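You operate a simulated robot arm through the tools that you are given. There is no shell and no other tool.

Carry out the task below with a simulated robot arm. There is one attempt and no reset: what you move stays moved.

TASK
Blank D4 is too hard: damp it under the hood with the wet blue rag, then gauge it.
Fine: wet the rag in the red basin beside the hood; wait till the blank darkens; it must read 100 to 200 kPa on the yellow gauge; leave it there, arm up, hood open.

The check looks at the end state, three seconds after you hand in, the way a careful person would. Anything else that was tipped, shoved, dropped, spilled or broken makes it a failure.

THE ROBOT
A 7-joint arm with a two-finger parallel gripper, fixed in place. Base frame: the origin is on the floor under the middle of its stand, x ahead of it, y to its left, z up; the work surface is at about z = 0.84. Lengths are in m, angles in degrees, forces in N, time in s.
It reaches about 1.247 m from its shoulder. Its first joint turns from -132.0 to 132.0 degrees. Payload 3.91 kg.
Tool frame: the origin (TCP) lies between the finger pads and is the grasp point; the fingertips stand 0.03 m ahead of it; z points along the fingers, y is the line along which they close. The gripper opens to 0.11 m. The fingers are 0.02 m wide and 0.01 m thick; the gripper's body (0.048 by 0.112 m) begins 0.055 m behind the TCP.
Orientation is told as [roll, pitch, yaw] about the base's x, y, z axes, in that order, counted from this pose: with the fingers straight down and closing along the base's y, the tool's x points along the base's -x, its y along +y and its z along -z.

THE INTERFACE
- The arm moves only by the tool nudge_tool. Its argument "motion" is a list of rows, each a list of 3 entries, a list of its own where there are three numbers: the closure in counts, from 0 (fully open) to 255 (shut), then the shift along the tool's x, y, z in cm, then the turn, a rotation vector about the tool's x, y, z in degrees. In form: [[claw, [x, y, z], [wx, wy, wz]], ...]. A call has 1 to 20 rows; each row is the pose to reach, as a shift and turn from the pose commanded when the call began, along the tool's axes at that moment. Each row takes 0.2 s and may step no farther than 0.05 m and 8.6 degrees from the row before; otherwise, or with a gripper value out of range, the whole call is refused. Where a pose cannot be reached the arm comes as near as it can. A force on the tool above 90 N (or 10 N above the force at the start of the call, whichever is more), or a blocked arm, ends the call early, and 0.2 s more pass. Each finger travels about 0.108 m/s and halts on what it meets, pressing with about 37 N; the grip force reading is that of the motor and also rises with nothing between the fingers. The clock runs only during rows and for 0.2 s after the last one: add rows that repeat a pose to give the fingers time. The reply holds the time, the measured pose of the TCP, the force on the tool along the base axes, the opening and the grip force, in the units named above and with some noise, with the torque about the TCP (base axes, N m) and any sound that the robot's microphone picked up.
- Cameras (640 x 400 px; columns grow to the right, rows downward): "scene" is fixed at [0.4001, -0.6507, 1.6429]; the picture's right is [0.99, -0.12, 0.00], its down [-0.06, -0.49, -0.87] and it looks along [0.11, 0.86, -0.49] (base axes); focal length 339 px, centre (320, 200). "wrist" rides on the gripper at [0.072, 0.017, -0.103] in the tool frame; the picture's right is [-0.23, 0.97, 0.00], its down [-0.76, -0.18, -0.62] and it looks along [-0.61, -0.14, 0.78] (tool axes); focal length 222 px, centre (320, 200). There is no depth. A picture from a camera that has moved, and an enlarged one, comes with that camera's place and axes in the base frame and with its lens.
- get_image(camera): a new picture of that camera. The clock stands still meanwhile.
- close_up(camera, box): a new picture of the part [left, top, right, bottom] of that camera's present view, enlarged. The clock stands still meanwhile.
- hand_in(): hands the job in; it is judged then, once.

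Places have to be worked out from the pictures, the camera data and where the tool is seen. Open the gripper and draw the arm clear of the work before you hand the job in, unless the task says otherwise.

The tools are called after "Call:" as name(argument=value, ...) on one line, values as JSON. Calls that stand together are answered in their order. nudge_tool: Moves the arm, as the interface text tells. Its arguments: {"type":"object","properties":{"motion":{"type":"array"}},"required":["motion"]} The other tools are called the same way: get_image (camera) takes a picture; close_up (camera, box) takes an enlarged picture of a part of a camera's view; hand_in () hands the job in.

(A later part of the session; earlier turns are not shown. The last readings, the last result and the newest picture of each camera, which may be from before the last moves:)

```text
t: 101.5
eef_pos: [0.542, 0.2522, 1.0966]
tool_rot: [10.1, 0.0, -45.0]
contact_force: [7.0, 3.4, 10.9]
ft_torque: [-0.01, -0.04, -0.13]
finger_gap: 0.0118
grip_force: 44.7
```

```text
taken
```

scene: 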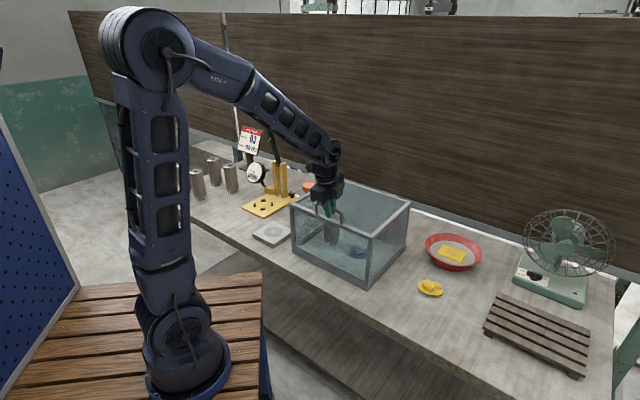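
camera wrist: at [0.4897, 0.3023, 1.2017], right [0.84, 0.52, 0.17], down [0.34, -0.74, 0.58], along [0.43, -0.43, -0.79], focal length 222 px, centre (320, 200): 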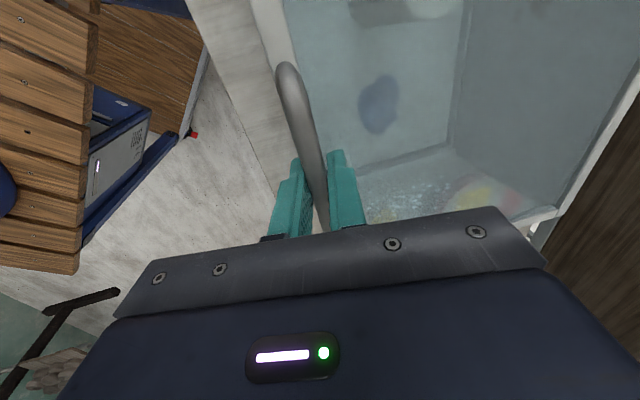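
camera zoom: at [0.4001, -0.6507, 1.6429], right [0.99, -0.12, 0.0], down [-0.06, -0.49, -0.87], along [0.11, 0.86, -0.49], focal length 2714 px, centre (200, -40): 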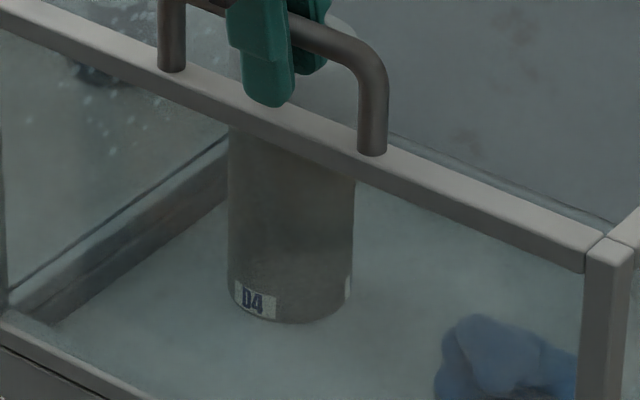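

Darkening continues. Another 2 s wait with the same crop.

Call:
nudge_tool(motion=[[255, [0, 0, 0], [0, 0, 0]], [255, [0, 0, 0], [0, 0, 0]], [255, [0, 0, 0], [0, 0, 0]], [255, [0, 0, 0], [0, 0, 0]], [255, [0, 0, 0], [0, 0, 0]], [255, [0, 0, 0], [0, 0, 0]], [255, [0, 0, 0], [0, 0, 0]], [255, [0, 0, 0], [0, 0, 0]], [255, [0, 0, 0], [0, 0, 0]]])

Call:
close_up(camera="scene", box=[315, 205, 355, 255])

Call:
close_up(camera="scene", box=[285, 180, 415, 300])

```text
t: 103.5
eef_pos: [0.5427, 0.2523, 1.0979]
tool_rot: [10.1, 0.0, -45.1]
contact_force: [6.9, 4.1, 8.4]
ft_torque: [0.03, 0.0, -0.11]
finger_gap: 0.0117
grip_force: 44.9
```

```text
8.00 times, centred on (335, 230) of scene
camera zoom: at [0.4001, -0.6507, 1.6429], right [0.99, -0.12, 0.0], down [-0.06, -0.49, -0.87], along [0.11, 0.86, -0.49], focal length 2714 px, centre (200, -40)
```

zoom: 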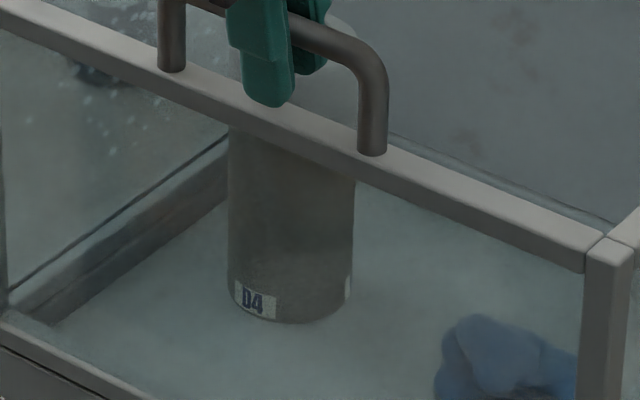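

```text
3.33 times, centred on (350, 240) of scene
camera zoom: at [0.4001, -0.6507, 1.6429], right [0.99, -0.12, 0.0], down [-0.06, -0.49, -0.87], along [0.11, 0.86, -0.49], focal length 1131 px, centre (220, 67)
```

zoom: 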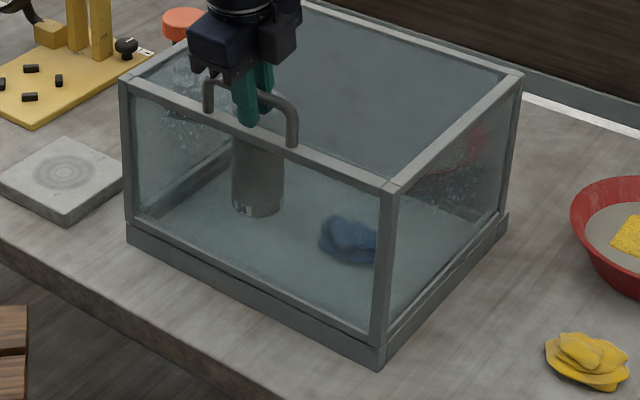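

D4 is now close in tone to what the other blanks would look like through this glass. I compare crops at the same magnification.

Call:
close_up(camera="scene", box=[320, 225, 345, 250])

Call:
close_up(camera="scene", box=[218, 168, 243, 193])

Call:
close_up(camera="wrist", box=[330, 0, 470, 30])

```text
16.00 times, centred on (332, 238) of scene
camera zoom: at [0.4001, -0.6507, 1.6429], right [0.99, -0.12, 0.0], down [-0.06, -0.49, -0.87], along [0.11, 0.86, -0.49], focal length 5428 px, centre (120, -400)
```

zoom: 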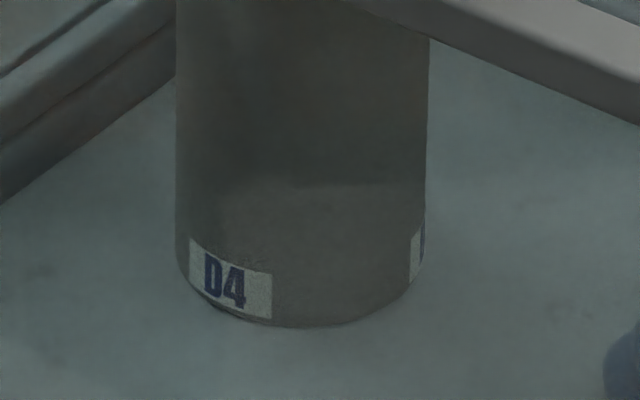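

```text
16.00 times, centred on (230, 180) of scene
camera zoom: at [0.4001, -0.6507, 1.6429], right [0.99, -0.12, 0.0], down [-0.06, -0.49, -0.87], along [0.11, 0.86, -0.49], focal length 5428 px, centre (1752, 512)
```

zoom: 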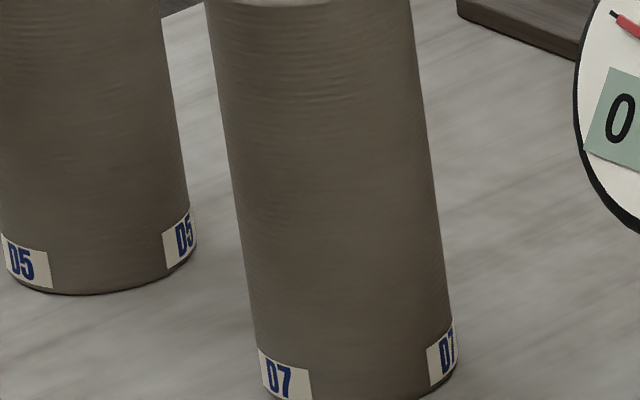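

```text
4.57 times, centred on (400, 15) of wrist
camera zoom: at [0.4897, 0.3024, 1.2015], right [0.84, 0.52, 0.17], down [0.34, -0.74, 0.58], along [0.43, -0.43, -0.79], focal length 1015 px, centre (-46, 1046)
```

zoom: 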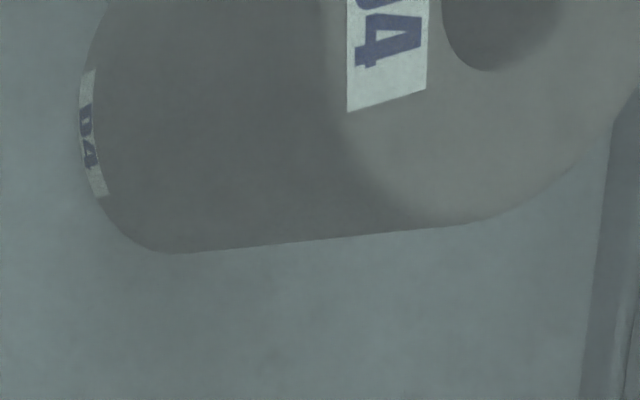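

D4 is close to the others' tone but still a touch lighter. I wait about 2 s more and look again.

Call:
nudge_tool(motion=[[255, [0, 0, 0], [0, 0, 0]], [255, [0, 0, 0], [0, 0, 0]], [255, [0, 0, 0], [0, 0, 0]], [255, [0, 0, 0], [0, 0, 0]], [255, [0, 0, 0], [0, 0, 0]], [255, [0, 0, 0], [0, 0, 0]], [255, [0, 0, 0], [0, 0, 0]], [255, [0, 0, 0], [0, 0, 0]], [255, [0, 0, 0], [0, 0, 0]]])

Call:
close_up(camera="scene", box=[320, 225, 345, 250])

Call:
close_up(camera="wrist", box=[330, 0, 470, 30])

```text
t: 105.5
eef_pos: [0.5423, 0.2516, 1.0964]
tool_rot: [10.1, 0.1, -45.0]
contact_force: [7.4, 4.0, 7.6]
ft_torque: [0.09, 0.01, -0.12]
finger_gap: 0.0119
grip_force: 44.6
```

```text
16.00 times, centred on (332, 238) of scene
camera zoom: at [0.4001, -0.6507, 1.6429], right [0.99, -0.12, 0.0], down [-0.06, -0.49, -0.87], along [0.11, 0.86, -0.49], focal length 5428 px, centre (120, -400)
```

zoom: 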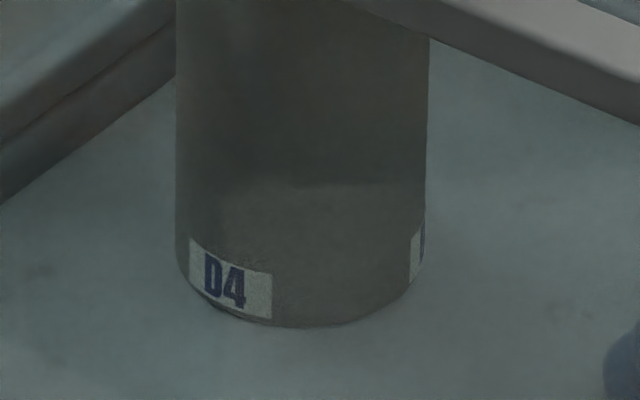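

```text
4.57 times, centred on (400, 15) of wrist
camera zoom: at [0.4898, 0.3024, 1.2015], right [0.84, 0.52, 0.17], down [0.34, -0.74, 0.58], along [0.43, -0.43, -0.79], focal length 1015 px, centre (-46, 1046)
```

zoom: 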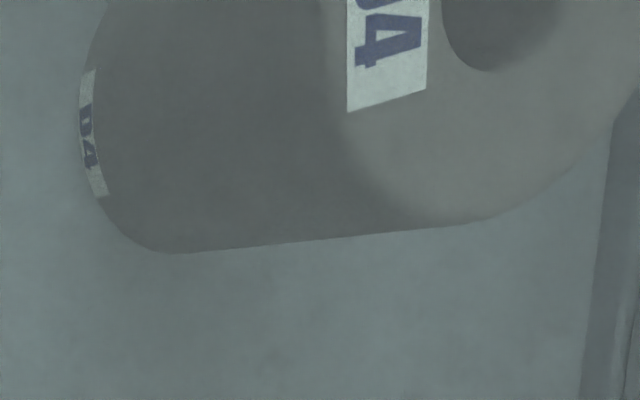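

The tone has nearly stopped changing and matches the others closely, so I open the hood now along the same arc.

Call:
nudge_tool(motion=[[255, [0, 1.1, -1.0], [0, 0, 0]], [255, [0, 2.34, -1.99], [0, 0, 0]], [255, [0, 4.79, -3.7], [0, 0, 0]], [255, [0, 7.38, -5.2], [0, 0, 0]], [255, [0, 10.09, -6.47], [0, 0, 0]], [255, [0, 12.9, -7.48], [0, 0, 0]], [255, [0, 15.78, -8.25], [0, 0, 0]], [255, [0, 15.78, -8.25], [0, 0, 0]]])

Call:
close_up(camera="scene", box=[285, 140, 415, 300])

```text
t: 107.3
eef_pos: [0.6431, 0.3522, 1.2074]
tool_rot: [10.1, -0.1, -45.0]
contact_force: [-0.2, 4.8, -9.2]
ft_torque: [-0.27, -0.22, -0.59]
finger_gap: 0.0115
grip_force: 45.0
```

```text
2.50 times, centred on (350, 220) of scene
camera zoom: at [0.4001, -0.6507, 1.6429], right [0.99, -0.12, 0.0], down [-0.06, -0.49, -0.87], along [0.11, 0.86, -0.49], focal length 848 px, centre (245, 150)
```

zoom: 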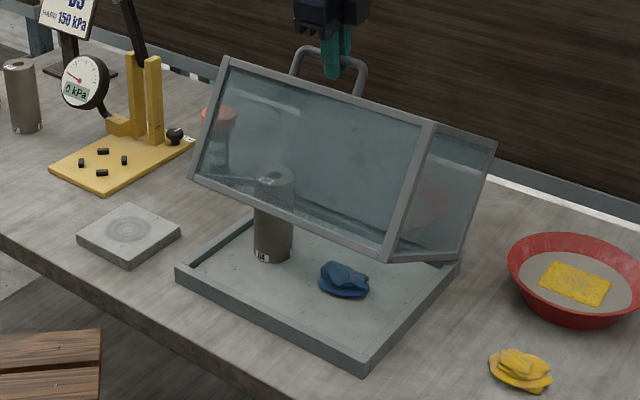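

D4 is visible below the hood edge: clearly dark now. The clock stands still for pictures, so I compare its bare side with D7.

Call:
close_up(camera="scene", box=[340, 215, 380, 245])

Call:
close_up(camera="scene", box=[210, 165, 250, 195])

Call:
close_up(camera="scene", box=[310, 215, 350, 245])

```text
13.33 times, centred on (360, 230) of scene
camera zoom: at [0.4001, -0.6507, 1.6429], right [0.99, -0.12, 0.0], down [-0.06, -0.49, -0.87], along [0.11, 0.86, -0.49], focal length 4524 px, centre (-213, -200)
```

zoom: 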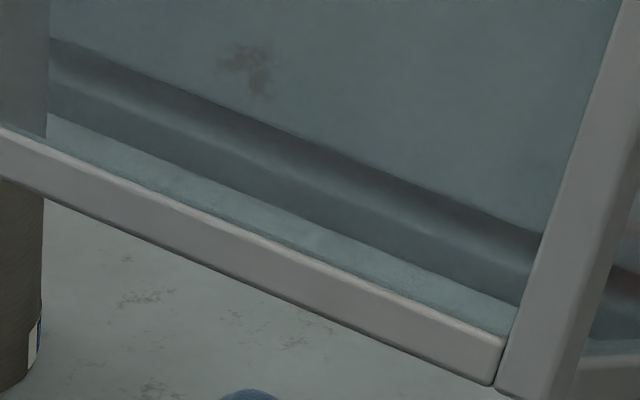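

```text
13.33 times, centred on (230, 180) of scene
camera zoom: at [0.4001, -0.6507, 1.6429], right [0.99, -0.12, 0.0], down [-0.06, -0.49, -0.87], along [0.11, 0.86, -0.49], focal length 4524 px, centre (1520, 467)
```

zoom: 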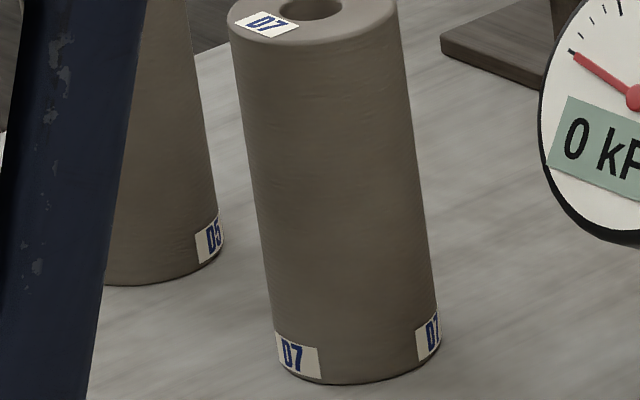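

```text
13.33 times, centred on (330, 230) of scene
camera zoom: at [0.4001, -0.6507, 1.6429], right [0.99, -0.12, 0.0], down [-0.06, -0.49, -0.87], along [0.11, 0.86, -0.49], focal length 4524 px, centre (187, -200)
```

zoom: 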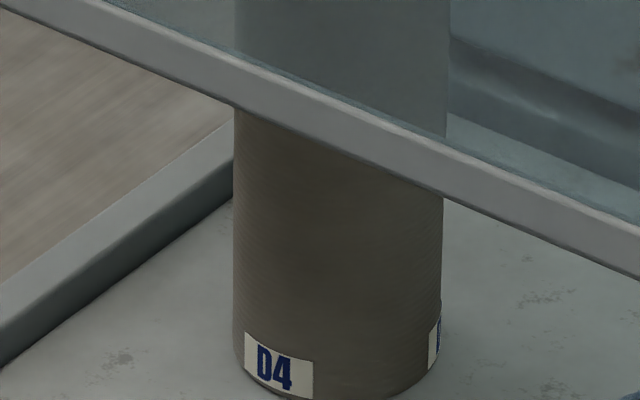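

Relative to its label, D4's tone now matches D7's. I finish opening the hood along the arc.

Call:
nudge_tool(motion=[[255, [0, 2.95, -0.52], [0, 0, 0]], [255, [0, 5.93, -0.78], [0, 0, 0]], [255, [0, 8.91, -0.78], [0, 0, 0]], [255, [0, 11.89, -0.52], [0, 0, 0]], [255, [0, 14.83, -0.01], [0, 0, 0]], [255, [0, 17.72, 0.77], [0, 0, 0]], [255, [0, 20.52, 1.79], [0, 0, 0]], [255, [0, 20.52, 1.79], [0, 0, 0]]])

```text
t: 109.1
eef_pos: [0.7861, 0.4951, 1.2231]
tool_rot: [10.0, -0.1, -45.1]
contact_force: [8.9, -7.7, -8.3]
ft_torque: [-0.48, -0.37, -0.81]
finger_gap: 0.0117
grip_force: 45.0
```

Loads remain small. I bring the hood the rest of the way to its open rest.

Call:
nudge_tool(motion=[[255, [0, 2.72, 1.28], [0, 0, 0]], [255, [0, 5.31, 2.77], [0, 0, 0]], [255, [0, 7.75, 4.48], [0, 0, 0]], [255, [0, 10.04, 6.4], [0, 0, 0]], [255, [0, 11.0, 7.35], [0, 0, 0]], [255, [0, 11.75, 8.1], [0, 0, 0]], [255, [0, 11.75, 8.1], [0, 0, 0]]])

Call:
close_up(camera="scene", box=[290, 100, 450, 300])

```text
t: 110.7
eef_pos: [0.8783, 0.5891, 1.1635]
tool_rot: [10.0, 0.0, -44.9]
contact_force: [-0.2, 5.9, 0.5]
ft_torque: [0.33, 0.23, -0.73]
finger_gap: 0.0115
grip_force: 44.4
```

```text
2.00 times, centred on (370, 200) of scene
camera zoom: at [0.4001, -0.6507, 1.6429], right [0.99, -0.12, 0.0], down [-0.06, -0.49, -0.87], along [0.11, 0.86, -0.49], focal length 678 px, centre (220, 200)
```

zoom: 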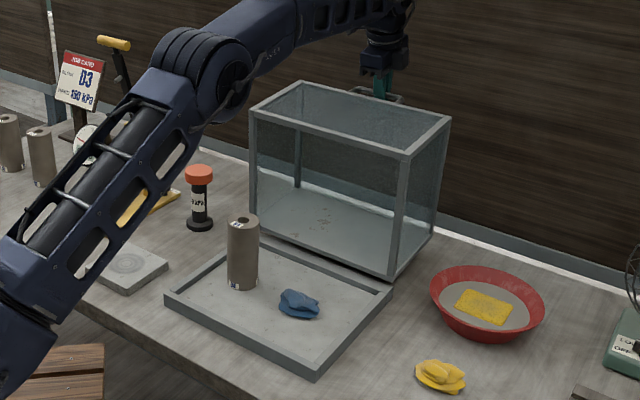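

The hood is at its open rest with no load, and D4 stands dark in the tray. I release the bar and withdraw along the finger axis.

Call:
nudge_tool(motion=[[185, [0, 0, 0], [0, 0, 0]], [185, [0, 0, 0], [0, 0, 0]], [185, [0, 0, -2], [0, 0, 0]], [185, [0, 0, -5], [0, 0, 0]], [185, [0, 0, -9], [0, 0, 0]]])

Call:
close_up(camera="scene", box=[290, 100, 450, 300])

```text
t: 111.9
eef_pos: [0.8685, 0.5778, 1.2511]
tool_rot: [9.9, 0.0, -45.0]
contact_force: [0.1, 1.3, 0.0]
ft_torque: [-0.05, -0.02, 0.02]
finger_gap: 0.0303
grip_force: 0.2
```

```text
2.00 times, centred on (370, 200) of scene
camera zoom: at [0.4001, -0.6507, 1.6429], right [0.99, -0.12, 0.0], down [-0.06, -0.49, -0.87], along [0.11, 0.86, -0.49], focal length 678 px, centre (220, 200)
```

zoom: 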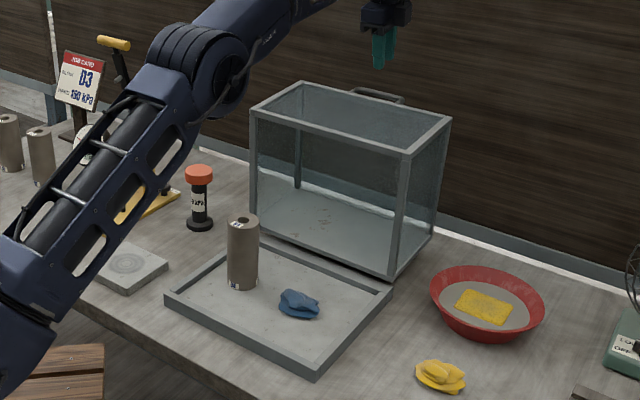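

Hood stays open. Now I'll fetch D4 with the fingers closing along the bench and the wrist leaning toward the robot (so it clears the gauge lever later). First I move back over the front of the tray and level the tool.

Call:
nudge_tool(motion=[[185, [0.9, -4.4, -1.4], [1.2, 0, 0]], [185, [1.9, -8.7, -2.8], [2.5, 0, 0]], [185, [2.8, -13.1, -4.2], [3.7, 0, 0]], [150, [3.8, -17.4, -5.6], [5, 0, 0]], [100, [4.7, -21.8, -7.0], [6.2, 0, 0]], [60, [5.7, -26.2, -8.4], [7.5, 0, 0]], [30, [6.6, -30.5, -9.7], [8.7, 0, 0]], [10, [7.5, -34.8, -11.1], [10, 0, 0]]])

Call:
get_image(camera="scene")

```text
t: 113.7
eef_pos: [0.5605, 0.3726, 1.3002]
tool_rot: [0.0, 0.0, -44.9]
contact_force: [0.9, 0.1, -0.1]
ft_torque: [0.0, 0.03, -0.01]
finger_gap: 0.1056
grip_force: 0.0
```

```text
taken
```

scene: 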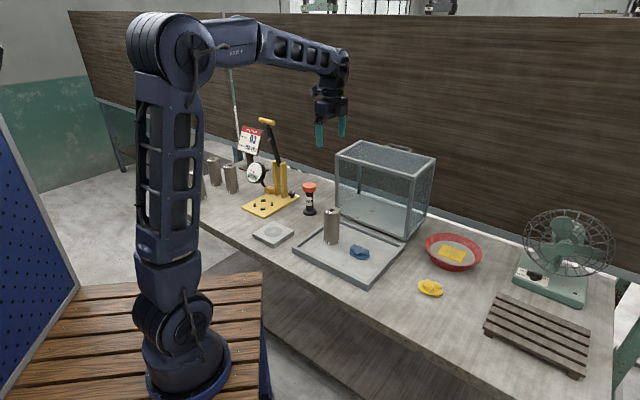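

D4 and rag are undisturbed. I rotate the wrist by 90° (fingers closing along the bench) while coming down in front of D4.

Call:
nudge_tool(motion=[[10, [0.1, -0.2, 1.3], [0, 0, -8.2]], [10, [0.2, -0.4, 2.7], [0, 0, -16.4]], [10, [0.3, -0.5, 4.1], [0, 0, -24.5]], [10, [0.4, -0.7, 5.4], [0, 0, -32.7]], [10, [0.5, -0.9, 6.8], [0, 0, -40.9]], [10, [0.6, -1.1, 8.2], [0, 0, -49.1]], [10, [0.8, -1.3, 9.5], [0, 0, -57.3]], [10, [0.9, -1.4, 10.9], [0, 0, -65.5]], [10, [1.0, -1.6, 12.3], [0, 0, -73.6]], [10, [1.1, -1.8, 13.6], [0, 0, -81.8]], [10, [1.2, -2.0, 15], [0, 0, -90]]])

Call:
get_image(camera="wrist")

```text
t: 116.1
eef_pos: [0.5366, 0.3693, 1.1514]
tool_rot: [0.0, -0.2, 45.0]
contact_force: [0.0, 0.0, -0.4]
ft_torque: [0.03, -0.04, 0.0]
finger_gap: 0.1058
grip_force: 0.0
```

```text
taken
camera wrist: at [0.4725, 0.3299, 1.255], right [-0.53, 0.85, 0.0], down [0.66, 0.41, 0.62], along [0.53, 0.33, -0.78], focal length 222 px, centre (320, 200)
```

wrist: 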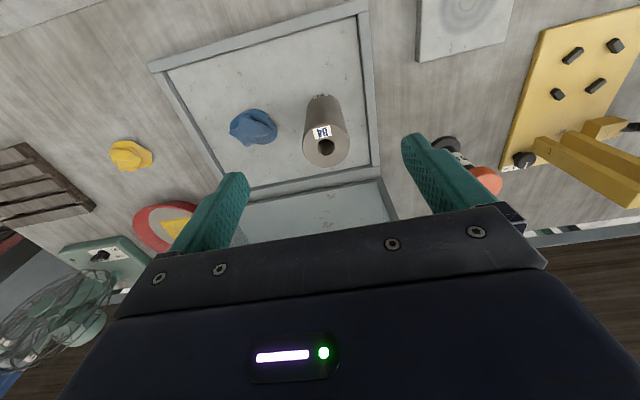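

My prediction for D4's top matches the picture to a pixel, so D4 is at (0.573, 0.4025), and it is now as dark as the others. I tilt the fingers 20° (wrist leaning toward the robot) and move to the pre-grasp point in front of and above it.

Call:
nudge_tool(motion=[[10, [0, 0, 0], [0, -7, 0]], [10, [0, 0, 0], [0, -14, 0]], [10, [0, 0, 0], [0, -20, 0]], [10, [0, 0, 0], [0, -20, 0]]])

Call:
get_image(camera="wrist")

Call:
get_image(camera="scene")

```text
t: 117.1
eef_pos: [0.5354, 0.3699, 1.152]
tool_rot: [0.0, -20.1, 45.0]
contact_force: [-0.4, 0.3, 0.7]
ft_torque: [0.0, 0.04, 0.01]
finger_gap: 0.1057
grip_force: 0.1
```

```text
taken
camera wrist: at [0.4497, 0.3082, 1.2241], right [-0.54, 0.84, 0.08], down [0.48, 0.23, 0.85], along [0.69, 0.49, -0.53], focal length 222 px, centre (320, 200)
```

wrist: 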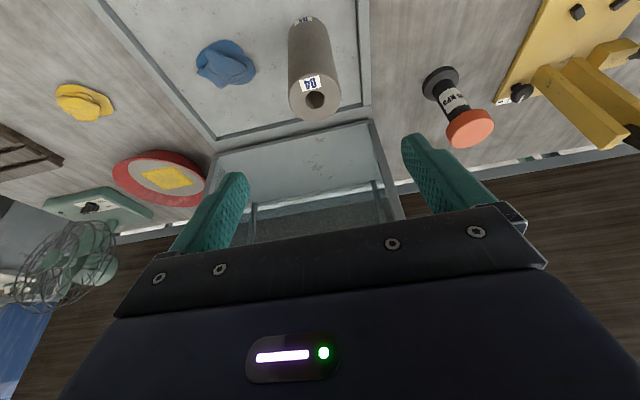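

```text
taken
```

scene: 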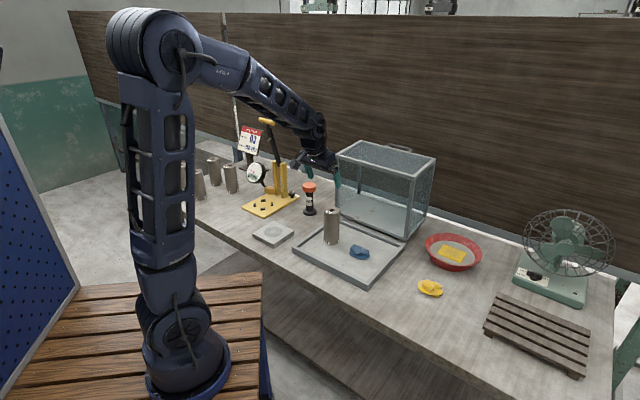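

Good pose. I move to the pre-grasp point 13 cm back along the finger axis from the grasp.

Call:
nudge_tool(motion=[[10, [0.6, -0.1, 2.3], [0, 0, 0]], [10, [1.3, -0.2, 4.6], [0, 0, 0]], [10, [1.95, -0.3, 6.95], [0, 0, 0]], [10, [1.95, -0.3, 6.95], [0, 0, 0]]])

Call:
close_up(camera="wrist", box=[220, 20, 440, 220])

```text
t: 118.1
eef_pos: [0.5396, 0.3724, 1.0813]
tool_rot: [0.0, -20.0, 45.0]
contact_force: [0.6, -0.7, 0.1]
ft_torque: [0.02, 0.0, -0.01]
finger_gap: 0.1058
grip_force: 0.0
```

```text
2.00 times, centred on (330, 120) of wrist
camera zoom: at [0.4546, 0.3099, 1.1526], right [-0.54, 0.84, 0.08], down [0.48, 0.23, 0.85], along [0.69, 0.49, -0.53], focal length 444 px, centre (300, 360)
```

zoom: 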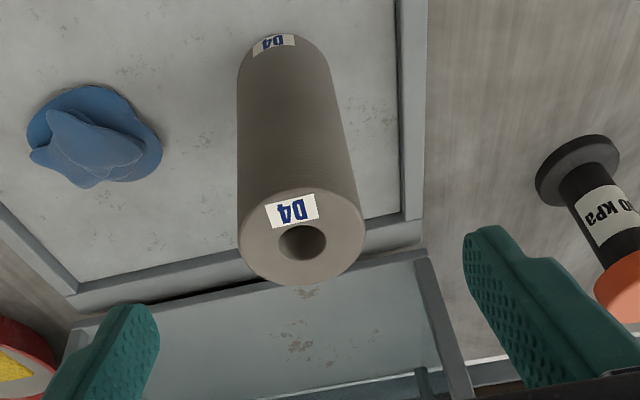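

D4 is centred between the fingers. I advance 13 cm along the finger axis to the grasp height (about 3 cm below its top).

Call:
nudge_tool(motion=[[10, [-0.1, 0, 4], [0, 0, 0]], [10, [-0.2, 0, 8], [0, 0, 0]], [10, [-0.2, 0, 11], [0, 0, 0]], [10, [-0.2, 0, 13], [0, 0, 0]], [10, [-0.2, 0, 13], [0, 0, 0]]])

Call:
get_image(camera="wrist")

Call:
close_up(camera="scene", box=[280, 150, 400, 290])

```text
t: 119.3
eef_pos: [0.5743, 0.4026, 0.9584]
tool_rot: [0.0, -20.1, 45.1]
contact_force: [0.2, 0.3, 0.8]
ft_torque: [0.0, 0.01, 0.02]
finger_gap: 0.1055
grip_force: 0.2
```

```text
taken
camera wrist: at [0.4885, 0.3418, 1.0306], right [-0.54, 0.84, 0.08], down [0.48, 0.23, 0.85], along [0.69, 0.49, -0.53], focal length 222 px, centre (320, 200)
```

wrist: 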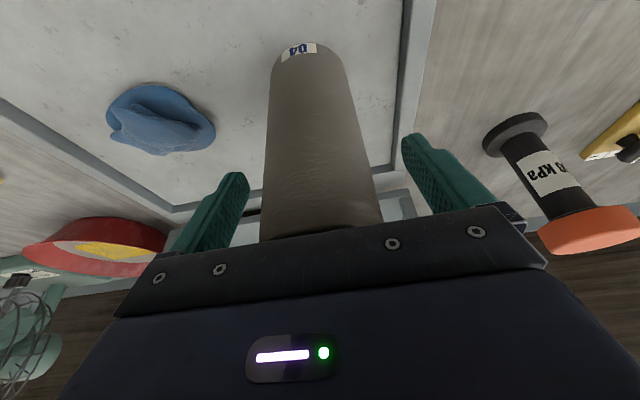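

```text
2.86 times, centred on (340, 220) of scene
camera zoom: at [0.4001, -0.6507, 1.6429], right [0.99, -0.12, 0.0], down [-0.06, -0.49, -0.87], along [0.11, 0.86, -0.49], focal length 969 px, centre (263, 143)
```

zoom: 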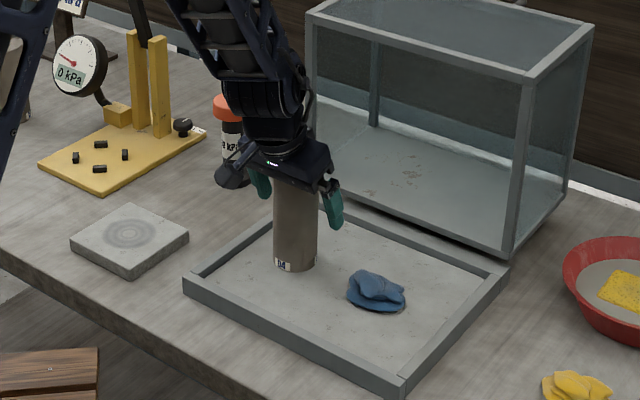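

The fingers straddle D4. I close gently on it.

Call:
nudge_tool(motion=[[60, [0, 0, 0], [0, 0, 0]], [100, [0, 0, 0], [0, 0, 0]], [130, [0, 0, 0], [0, 0, 0]], [130, [0, 0, 0], [0, 0, 0]]])

```text
t: 120.3
eef_pos: [0.5733, 0.4037, 0.9578]
tool_rot: [0.0, -20.0, 45.0]
contact_force: [3.0, -1.3, 0.4]
ft_torque: [-0.09, -0.11, 0.0]
finger_gap: 0.0598
grip_force: 36.7
```

D4 is gripped again (59.8 mm). I lift it straight up 20 cm.

Call:
nudge_tool(motion=[[130, [-0.5, 0, -1.4], [0, 0, 0]], [130, [-1.4, 0, -3.8], [0, 0, 0]], [130, [-2.7, 0, -7.5], [0, 0, 0]], [130, [-4.1, 0, -11.3], [0, 0, 0]], [130, [-5.5, 0, -15], [0, 0, 0]], [130, [-6.84, 0, -18.8], [0, 0, 0]], [130, [-6.84, 0, -18.8], [0, 0, 0]]])

Call:
get_image(camera="scene")

Call:
get_image(camera="wrist")

```text
t: 121.9
eef_pos: [0.5759, 0.4044, 1.1588]
tool_rot: [0.0, -20.0, 45.0]
contact_force: [0.4, -0.1, -5.3]
ft_torque: [0.02, -0.01, -0.02]
finger_gap: 0.0598
grip_force: 37.2
```

```text
taken
```

scene: 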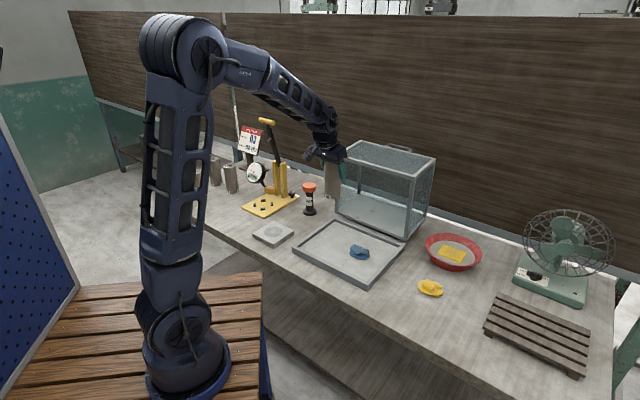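

```text
taken
camera wrist: at [0.4901, 0.343, 1.2311], right [-0.54, 0.84, 0.08], down [0.48, 0.23, 0.85], along [0.69, 0.49, -0.53], focal length 222 px, centre (320, 200)
```

wrist: 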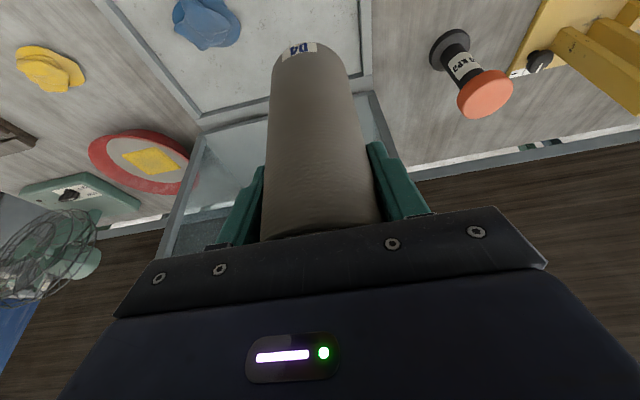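

D4 is lifted. I carry it toward the front-right of the gauge, staying in front of everything, and look at the gauge from there.

Call:
nudge_tool(motion=[[130, [1.5, 2, -0.6], [0, 0, 0]], [130, [3.0, 5.5, -1.1], [0, 0, 0]], [130, [4.6, 9, -1.7], [0, 0, 0]], [130, [6.1, 12.5, -2.2], [0, 0, 0]], [130, [7.6, 16, -2.8], [0, 0, 0]], [130, [9.1, 19.5, -3.3], [0, 0, 0]], [130, [10.2, 22.5, -3.7], [0, 0, 0]], [130, [10.64, 24.1, -3.87], [0, 0, 0]], [130, [10.64, 24.1, -3.87], [0, 0, 0]]])

Call:
get_image(camera="wrist")

Call:
get_image(camera="scene")

```text
t: 123.9
eef_pos: [0.3242, 0.495, 1.1593]
tool_rot: [0.0, -20.0, 45.0]
contact_force: [0.0, -0.5, -5.8]
ft_torque: [0.01, -0.03, -0.02]
finger_gap: 0.0598
grip_force: 37.5
```

```text
taken
camera wrist: at [0.2389, 0.4337, 1.2312], right [-0.54, 0.84, 0.08], down [0.48, 0.23, 0.85], along [0.69, 0.49, -0.53], focal length 222 px, centre (320, 200)
```

wrist: 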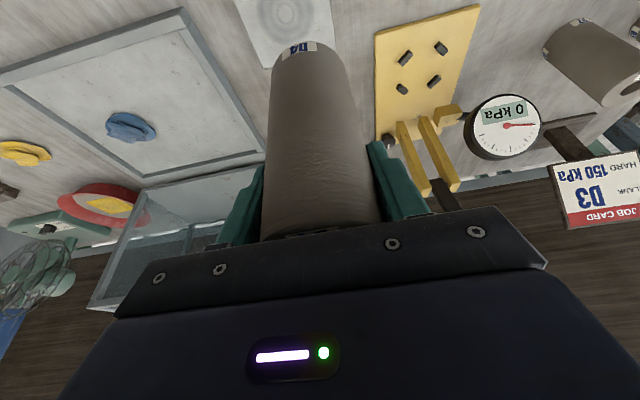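

```text
taken
```

scene: 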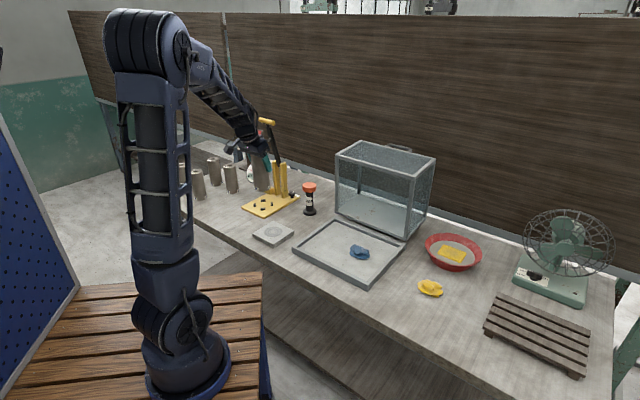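

Excellent view of the gauge: the four pegs, posts and dial. I zoom in to measure the peg centre and the lever.

Call:
close_up(camera="wrist", box=[365, 0, 495, 130])

Call:
close_up(camera="wrist", box=[370, 80, 550, 220])

Call:
close_up(camera="scene", box=[235, 110, 305, 220])

```text
3.08 times, centred on (430, 65) of wrist
camera zoom: at [0.2389, 0.4337, 1.2312], right [-0.54, 0.84, 0.08], down [0.48, 0.23, 0.85], along [0.69, 0.49, -0.53], focal length 684 px, centre (-18, 615)
```

zoom: 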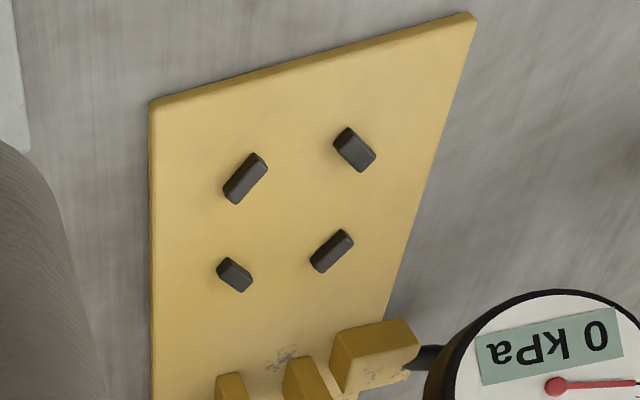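

```text
2.86 times, centred on (460, 150) of wrist
camera zoom: at [0.2389, 0.4337, 1.2312], right [-0.54, 0.84, 0.08], down [0.48, 0.23, 0.85], along [0.69, 0.49, -0.53], focal length 635 px, centre (-80, 343)
```

zoom: 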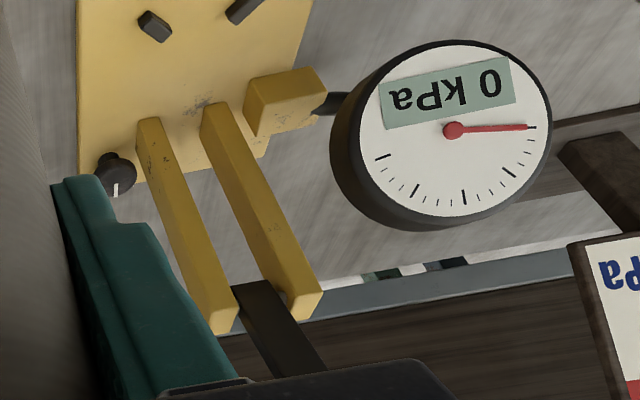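

```text
3.64 times, centred on (270, 165) of scene
camera zoom: at [0.4001, -0.6507, 1.6429], right [0.99, -0.12, 0.0], down [-0.06, -0.49, -0.87], along [0.11, 0.86, -0.49], focal length 1234 px, centre (502, 327)
```

zoom: 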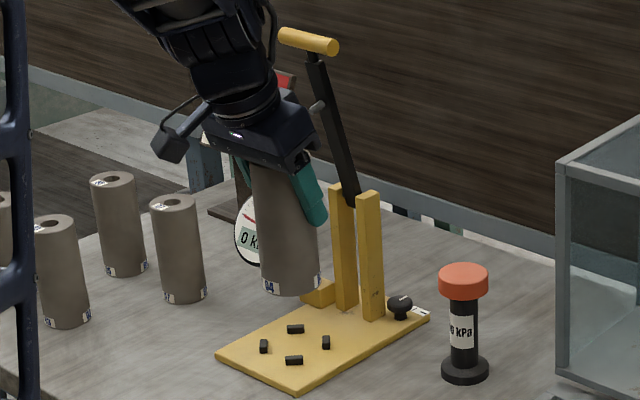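

Three wrist views agree on the peg centre at about (0.3025, 0.7115), pegs 38 mm out from it, which leaves ~3.5 mm clearance around the blank. I carry D4 to above that point, keeping its height at z ≈ 1.16.

Call:
nudge_tool(motion=[[130, [-1.5, 2.0, 0.55], [0, 0, 0]], [130, [-3.7, 4.8, 1.35], [0, 0, 0]], [130, [-6.0, 7.8, 2.2], [0, 0, 0]], [130, [-8.3, 10.8, 3.0], [0, 0, 0]], [130, [-10.6, 13.8, 3.85], [0, 0, 0]], [130, [-12.3, 16.0, 4.5], [0, 0, 0]], [130, [-12.94, 16.84, 4.71], [0, 0, 0]], [130, [-12.94, 16.84, 4.71], [0, 0, 0]]])

Call:
get_image(camera="wrist")

Call:
close_up(camera="scene", box=[225, 100, 315, 225])

```text
t: 125.7
eef_pos: [0.303, 0.709, 1.1596]
tool_rot: [0.0, -19.9, 45.0]
contact_force: [0.6, 0.0, -5.3]
ft_torque: [0.02, -0.03, 0.05]
finger_gap: 0.0598
grip_force: 36.6
```

```text
taken
camera wrist: at [0.2176, 0.6489, 1.232], right [-0.54, 0.84, 0.08], down [0.48, 0.23, 0.85], along [0.69, 0.49, -0.53], focal length 222 px, centre (320, 200)
```

wrist: 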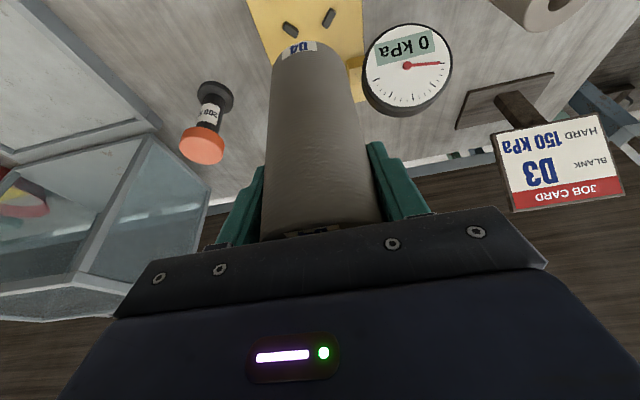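

```text
3.20 times, centred on (270, 162) of scene
camera zoom: at [0.4001, -0.6507, 1.6429], right [0.99, -0.12, 0.0], down [-0.06, -0.49, -0.87], along [0.11, 0.86, -0.49], focal length 1086 px, centre (480, 320)
```

zoom: 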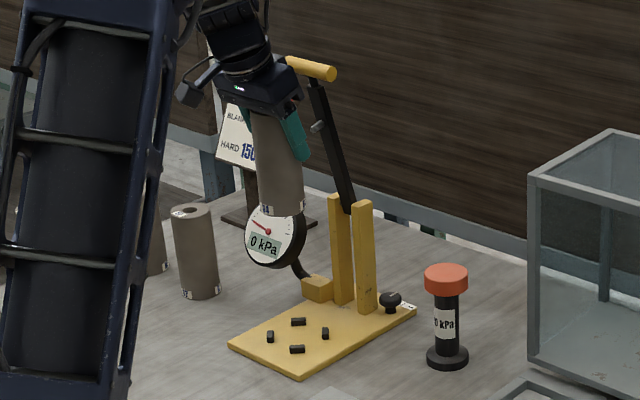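

D4 hangs above the plate. I zoom on the two front pegs visible in the wrist view, which gives a more accurate fix at this closer range.

Call:
close_up(camera="wrist", box=[240, 0, 370, 80])

Call:
close_up(camera="scene", box=[235, 150, 305, 225])

```text
4.92 times, centred on (305, 40) of wrist
camera zoom: at [0.2176, 0.6489, 1.232], right [-0.54, 0.84, 0.08], down [0.48, 0.23, 0.85], along [0.69, 0.49, -0.53], focal length 1094 px, centre (394, 988)
```

zoom: 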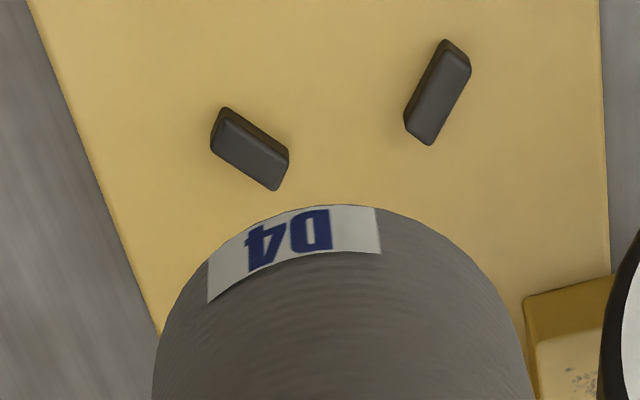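

```text
5.33 times, centred on (270, 188) of scene
camera zoom: at [0.4001, -0.6507, 1.6429], right [0.99, -0.12, 0.0], down [-0.06, -0.49, -0.87], along [0.11, 0.86, -0.49], focal length 1809 px, centre (587, 267)
```

zoom: 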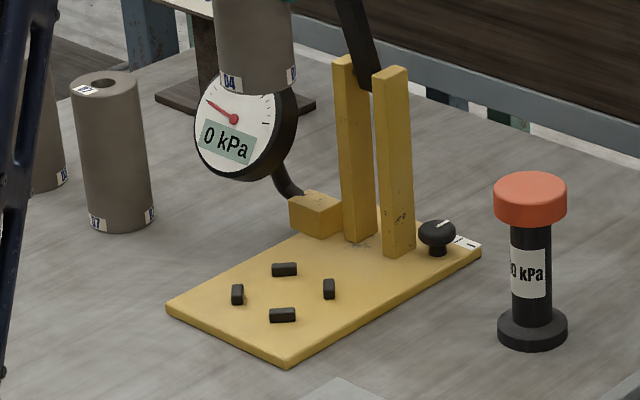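

The pegs fix comes out as centre ≈ (0.303, 0.712). I also check that D4 hangs truly vertical in the grip with a closer scene picture.

Call:
close_up(camera="scene", box=[245, 120, 295, 180])

```text
6.67 times, centred on (270, 150) of scene
camera zoom: at [0.4001, -0.6507, 1.6429], right [0.99, -0.12, 0.0], down [-0.06, -0.49, -0.87], along [0.11, 0.86, -0.49], focal length 2262 px, centre (653, 533)
```

zoom: 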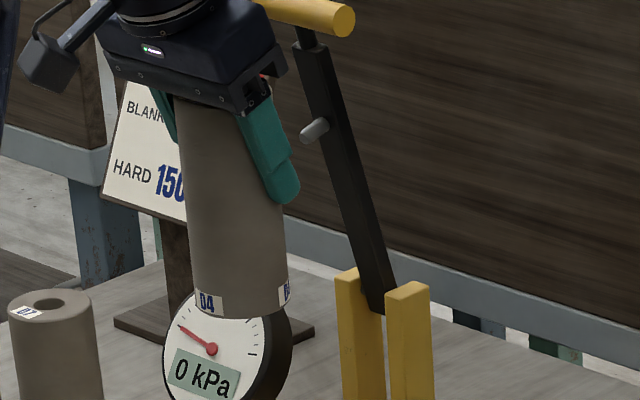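

D4 hangs vertical. Comparing blank and pegs in both cameras, the blank sits about 5 mm too far forward, so I shift 5 mm back and descend to ~2 cm above the plate for a final relative check.

Call:
nudge_tool(motion=[[130, [0.3, 0, 2.1], [0, 0, 0]], [130, [1.5, 0.05, 5.5], [0, 0, 0]], [130, [2.8, 0.05, 9.2], [0, 0, 0]], [130, [4.1, 0.05, 12.8], [0, 0, 0]], [130, [5.1, 0.05, 15.5], [0, 0, 0]], [130, [5.69, 0.05, 17.09], [0, 0, 0]], [130, [5.69, 0.05, 17.09], [0, 0, 0]]])

Call:
close_up(camera="wrist", box=[220, 0, 420, 120])

Call:
close_up(camera="scene", box=[240, 165, 290, 225])

```text
t: 127.3
eef_pos: [0.3081, 0.7141, 0.9789]
tool_rot: [-0.1, -20.0, 44.9]
contact_force: [0.1, 0.3, -6.3]
ft_torque: [0.01, -0.03, 0.0]
finger_gap: 0.0596
grip_force: 37.3
```

```text
3.20 times, centred on (320, 60) of wrist
camera zoom: at [0.2216, 0.6527, 1.0508], right [-0.54, 0.84, 0.08], down [0.48, 0.23, 0.85], along [0.69, 0.49, -0.53], focal length 711 px, centre (320, 648)
```

zoom: 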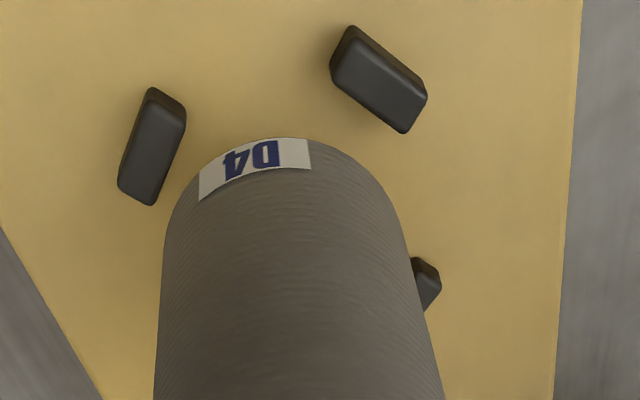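

```text
6.67 times, centred on (265, 195) of scene
camera zoom: at [0.4001, -0.6507, 1.6429], right [0.99, -0.12, 0.0], down [-0.06, -0.49, -0.87], along [0.11, 0.86, -0.49], focal length 2262 px, centre (687, 233)
```

zoom: 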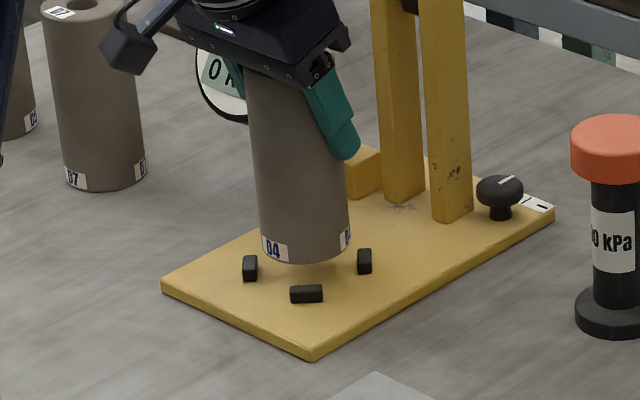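

The blank is about 2 cm above the plate. Comparing its base outline with the pegs in both pictures, I still need about 2 mm back and 2.7 mm left; I apply that and drop 8 mm for a last look.

Call:
nudge_tool(motion=[[130, [-0.19, 0.27, 0.07], [0, 0, 0]], [130, [-0.05, 0.27, 0.45], [0, 0, 0]], [130, [0.09, 0.27, 0.85], [0, 0, 0]], [130, [0.09, 0.27, 0.85], [0, 0, 0]]])

Call:
close_up(camera="wrist", box=[220, 0, 420, 120])

Call:
close_up(camera="scene", box=[248, 185, 284, 221])

```text
t: 128.3
eef_pos: [0.3058, 0.7177, 0.9699]
tool_rot: [0.0, -20.0, 45.0]
contact_force: [-1.2, 0.3, -6.1]
ft_torque: [0.02, -0.01, -0.02]
finger_gap: 0.0597
grip_force: 36.9
```

```text
3.20 times, centred on (320, 60) of wrist
camera zoom: at [0.22, 0.6563, 1.0423], right [-0.54, 0.84, 0.08], down [0.48, 0.23, 0.85], along [0.69, 0.49, -0.53], focal length 711 px, centre (320, 648)
```

zoom: 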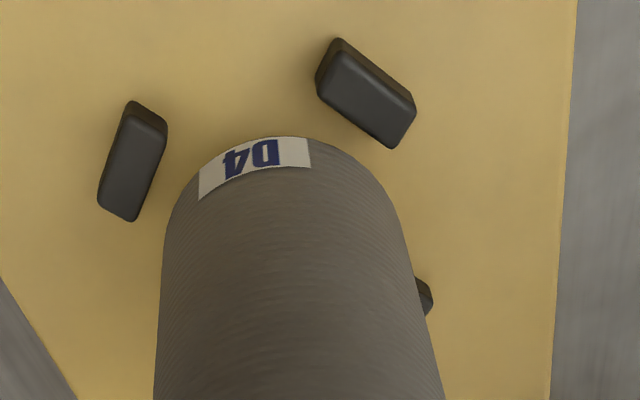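

```text
11.11 times, centred on (266, 203) of scene
camera zoom: at [0.4001, -0.6507, 1.6429], right [0.99, -0.12, 0.0], down [-0.06, -0.49, -0.87], along [0.11, 0.86, -0.49], focal length 3770 px, centre (920, 167)
```

zoom: 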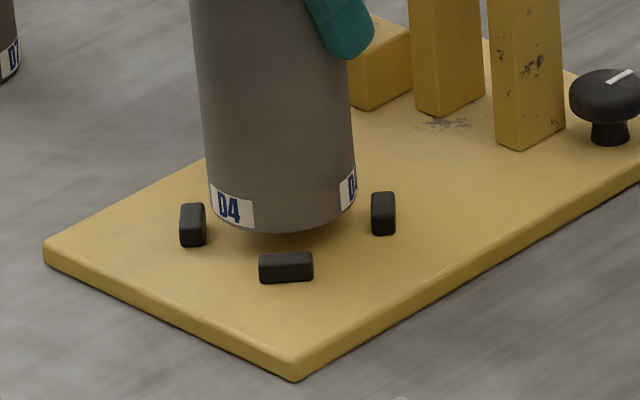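

Both cameras now agree the base is centred on the pegs within about 1–2 mm. I lower straight down 1 cm and check for any contact with a peg.

Call:
nudge_tool(motion=[[130, [0.1, 0, 0.28], [0, 0, 0]], [130, [0.2, 0, 0.56], [0, 0, 0]], [130, [0.34, 0, 0.94], [0, 0, 0]], [130, [0.34, 0, 0.94], [0, 0, 0]]])

Call:
close_up(camera="scene", box=[248, 185, 284, 221])

Call:
close_up(camera="wrist", box=[220, 0, 420, 120])

```text
t: 129.3
eef_pos: [0.3054, 0.7175, 0.9586]
tool_rot: [0.0, -20.0, 45.0]
contact_force: [0.8, -0.5, -4.8]
ft_torque: [-0.02, -0.05, 0.02]
finger_gap: 0.0598
grip_force: 36.9
```

```text
11.11 times, centred on (266, 203) of scene
camera zoom: at [0.4001, -0.6507, 1.6429], right [0.99, -0.12, 0.0], down [-0.06, -0.49, -0.87], along [0.11, 0.86, -0.49], focal length 3770 px, centre (920, 167)
```

zoom: 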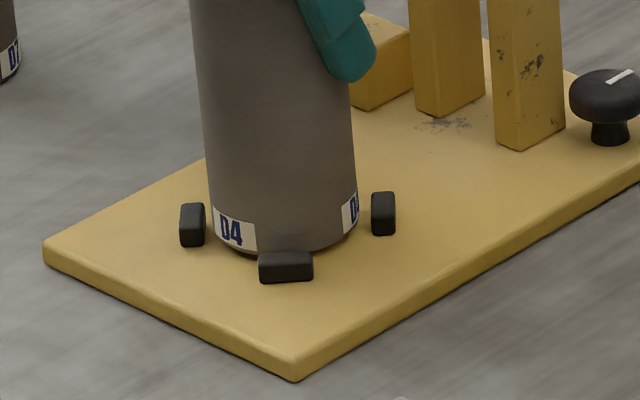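

```text
3.20 times, centred on (320, 60) of wrist
camera zoom: at [0.2201, 0.6559, 1.0322], right [-0.54, 0.84, 0.08], down [0.48, 0.23, 0.85], along [0.69, 0.49, -0.53], focal length 711 px, centre (320, 648)
```

zoom: 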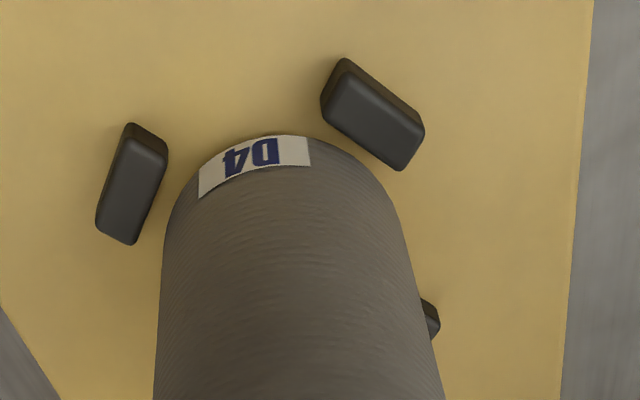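

No contact and the base is between the pegs with visible gaps on all sides. I lower the remaining ~1 cm in small steps until the plate is felt.

Call:
nudge_tool(motion=[[130, [0.07, 0, 0.19], [0, 0, 0]], [130, [0.15, 0, 0.42], [0, 0, 0]], [130, [0.21, 0, 0.56], [0, 0, 0]], [130, [0.21, 0, 0.56], [0, 0, 0]]])

Call:
close_up(camera="scene", box=[248, 185, 284, 221])

```text
t: 130.3
eef_pos: [0.3058, 0.7176, 0.9557]
tool_rot: [0.1, -20.2, 45.0]
contact_force: [-2.2, -6.4, 24.4]
ft_torque: [-0.87, -0.39, -0.07]
finger_gap: 0.0597
grip_force: 37.6
```

```text
11.11 times, centred on (266, 203) of scene
camera zoom: at [0.4001, -0.6507, 1.6429], right [0.99, -0.12, 0.0], down [-0.06, -0.49, -0.87], along [0.11, 0.86, -0.49], focal length 3770 px, centre (920, 167)
```

zoom: 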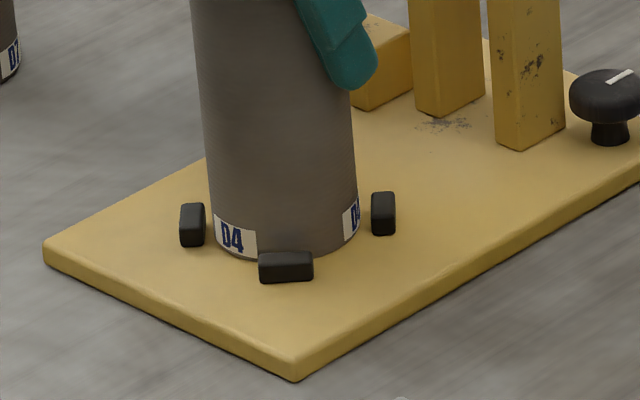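

The plate is felt at TCP z ≈ 0.956 (24 N) and the blank sits low between all pegs. I ease the pressure and open the fingers gently.

Call:
nudge_tool(motion=[[130, [-0.06, 0, -0.17], [0, 0, 0]], [115, [-0.06, 0, -0.17], [0, 0, 0]], [95, [-0.06, 0, -0.17], [0, 0, 0]], [70, [-0.06, 0, -0.17], [0, 0, 0]], [45, [-0.06, 0, -0.17], [0, 0, 0]], [45, [-0.06, 0, -0.17], [0, 0, 0]]])

Call:
close_up(camera="scene", box=[240, 150, 300, 225])

Call:
get_image(camera="wrist")

```text
t: 131.7
eef_pos: [0.3049, 0.7167, 0.9556]
tool_rot: [0.0, -20.0, 45.0]
contact_force: [0.5, 0.0, 0.3]
ft_torque: [0.0, 0.0, -0.01]
finger_gap: 0.0907
grip_force: 0.0
```

```text
5.33 times, centred on (270, 188) of scene
camera zoom: at [0.4001, -0.6507, 1.6429], right [0.99, -0.12, 0.0], down [-0.06, -0.49, -0.87], along [0.11, 0.86, -0.49], focal length 1809 px, centre (587, 267)
```

zoom: 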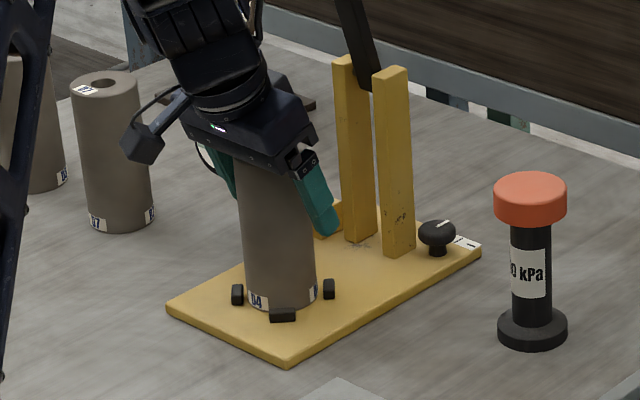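

```text
taken
camera wrist: at [0.2202, 0.6557, 1.0279], right [-0.54, 0.84, 0.08], down [0.48, 0.23, 0.85], along [0.69, 0.49, -0.53], focal length 222 px, centre (320, 200)
```

wrist: 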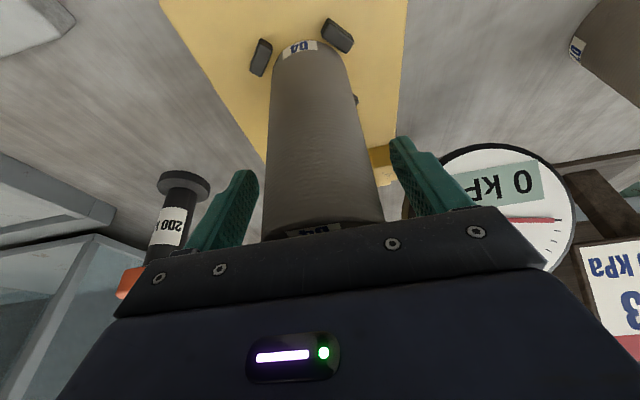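

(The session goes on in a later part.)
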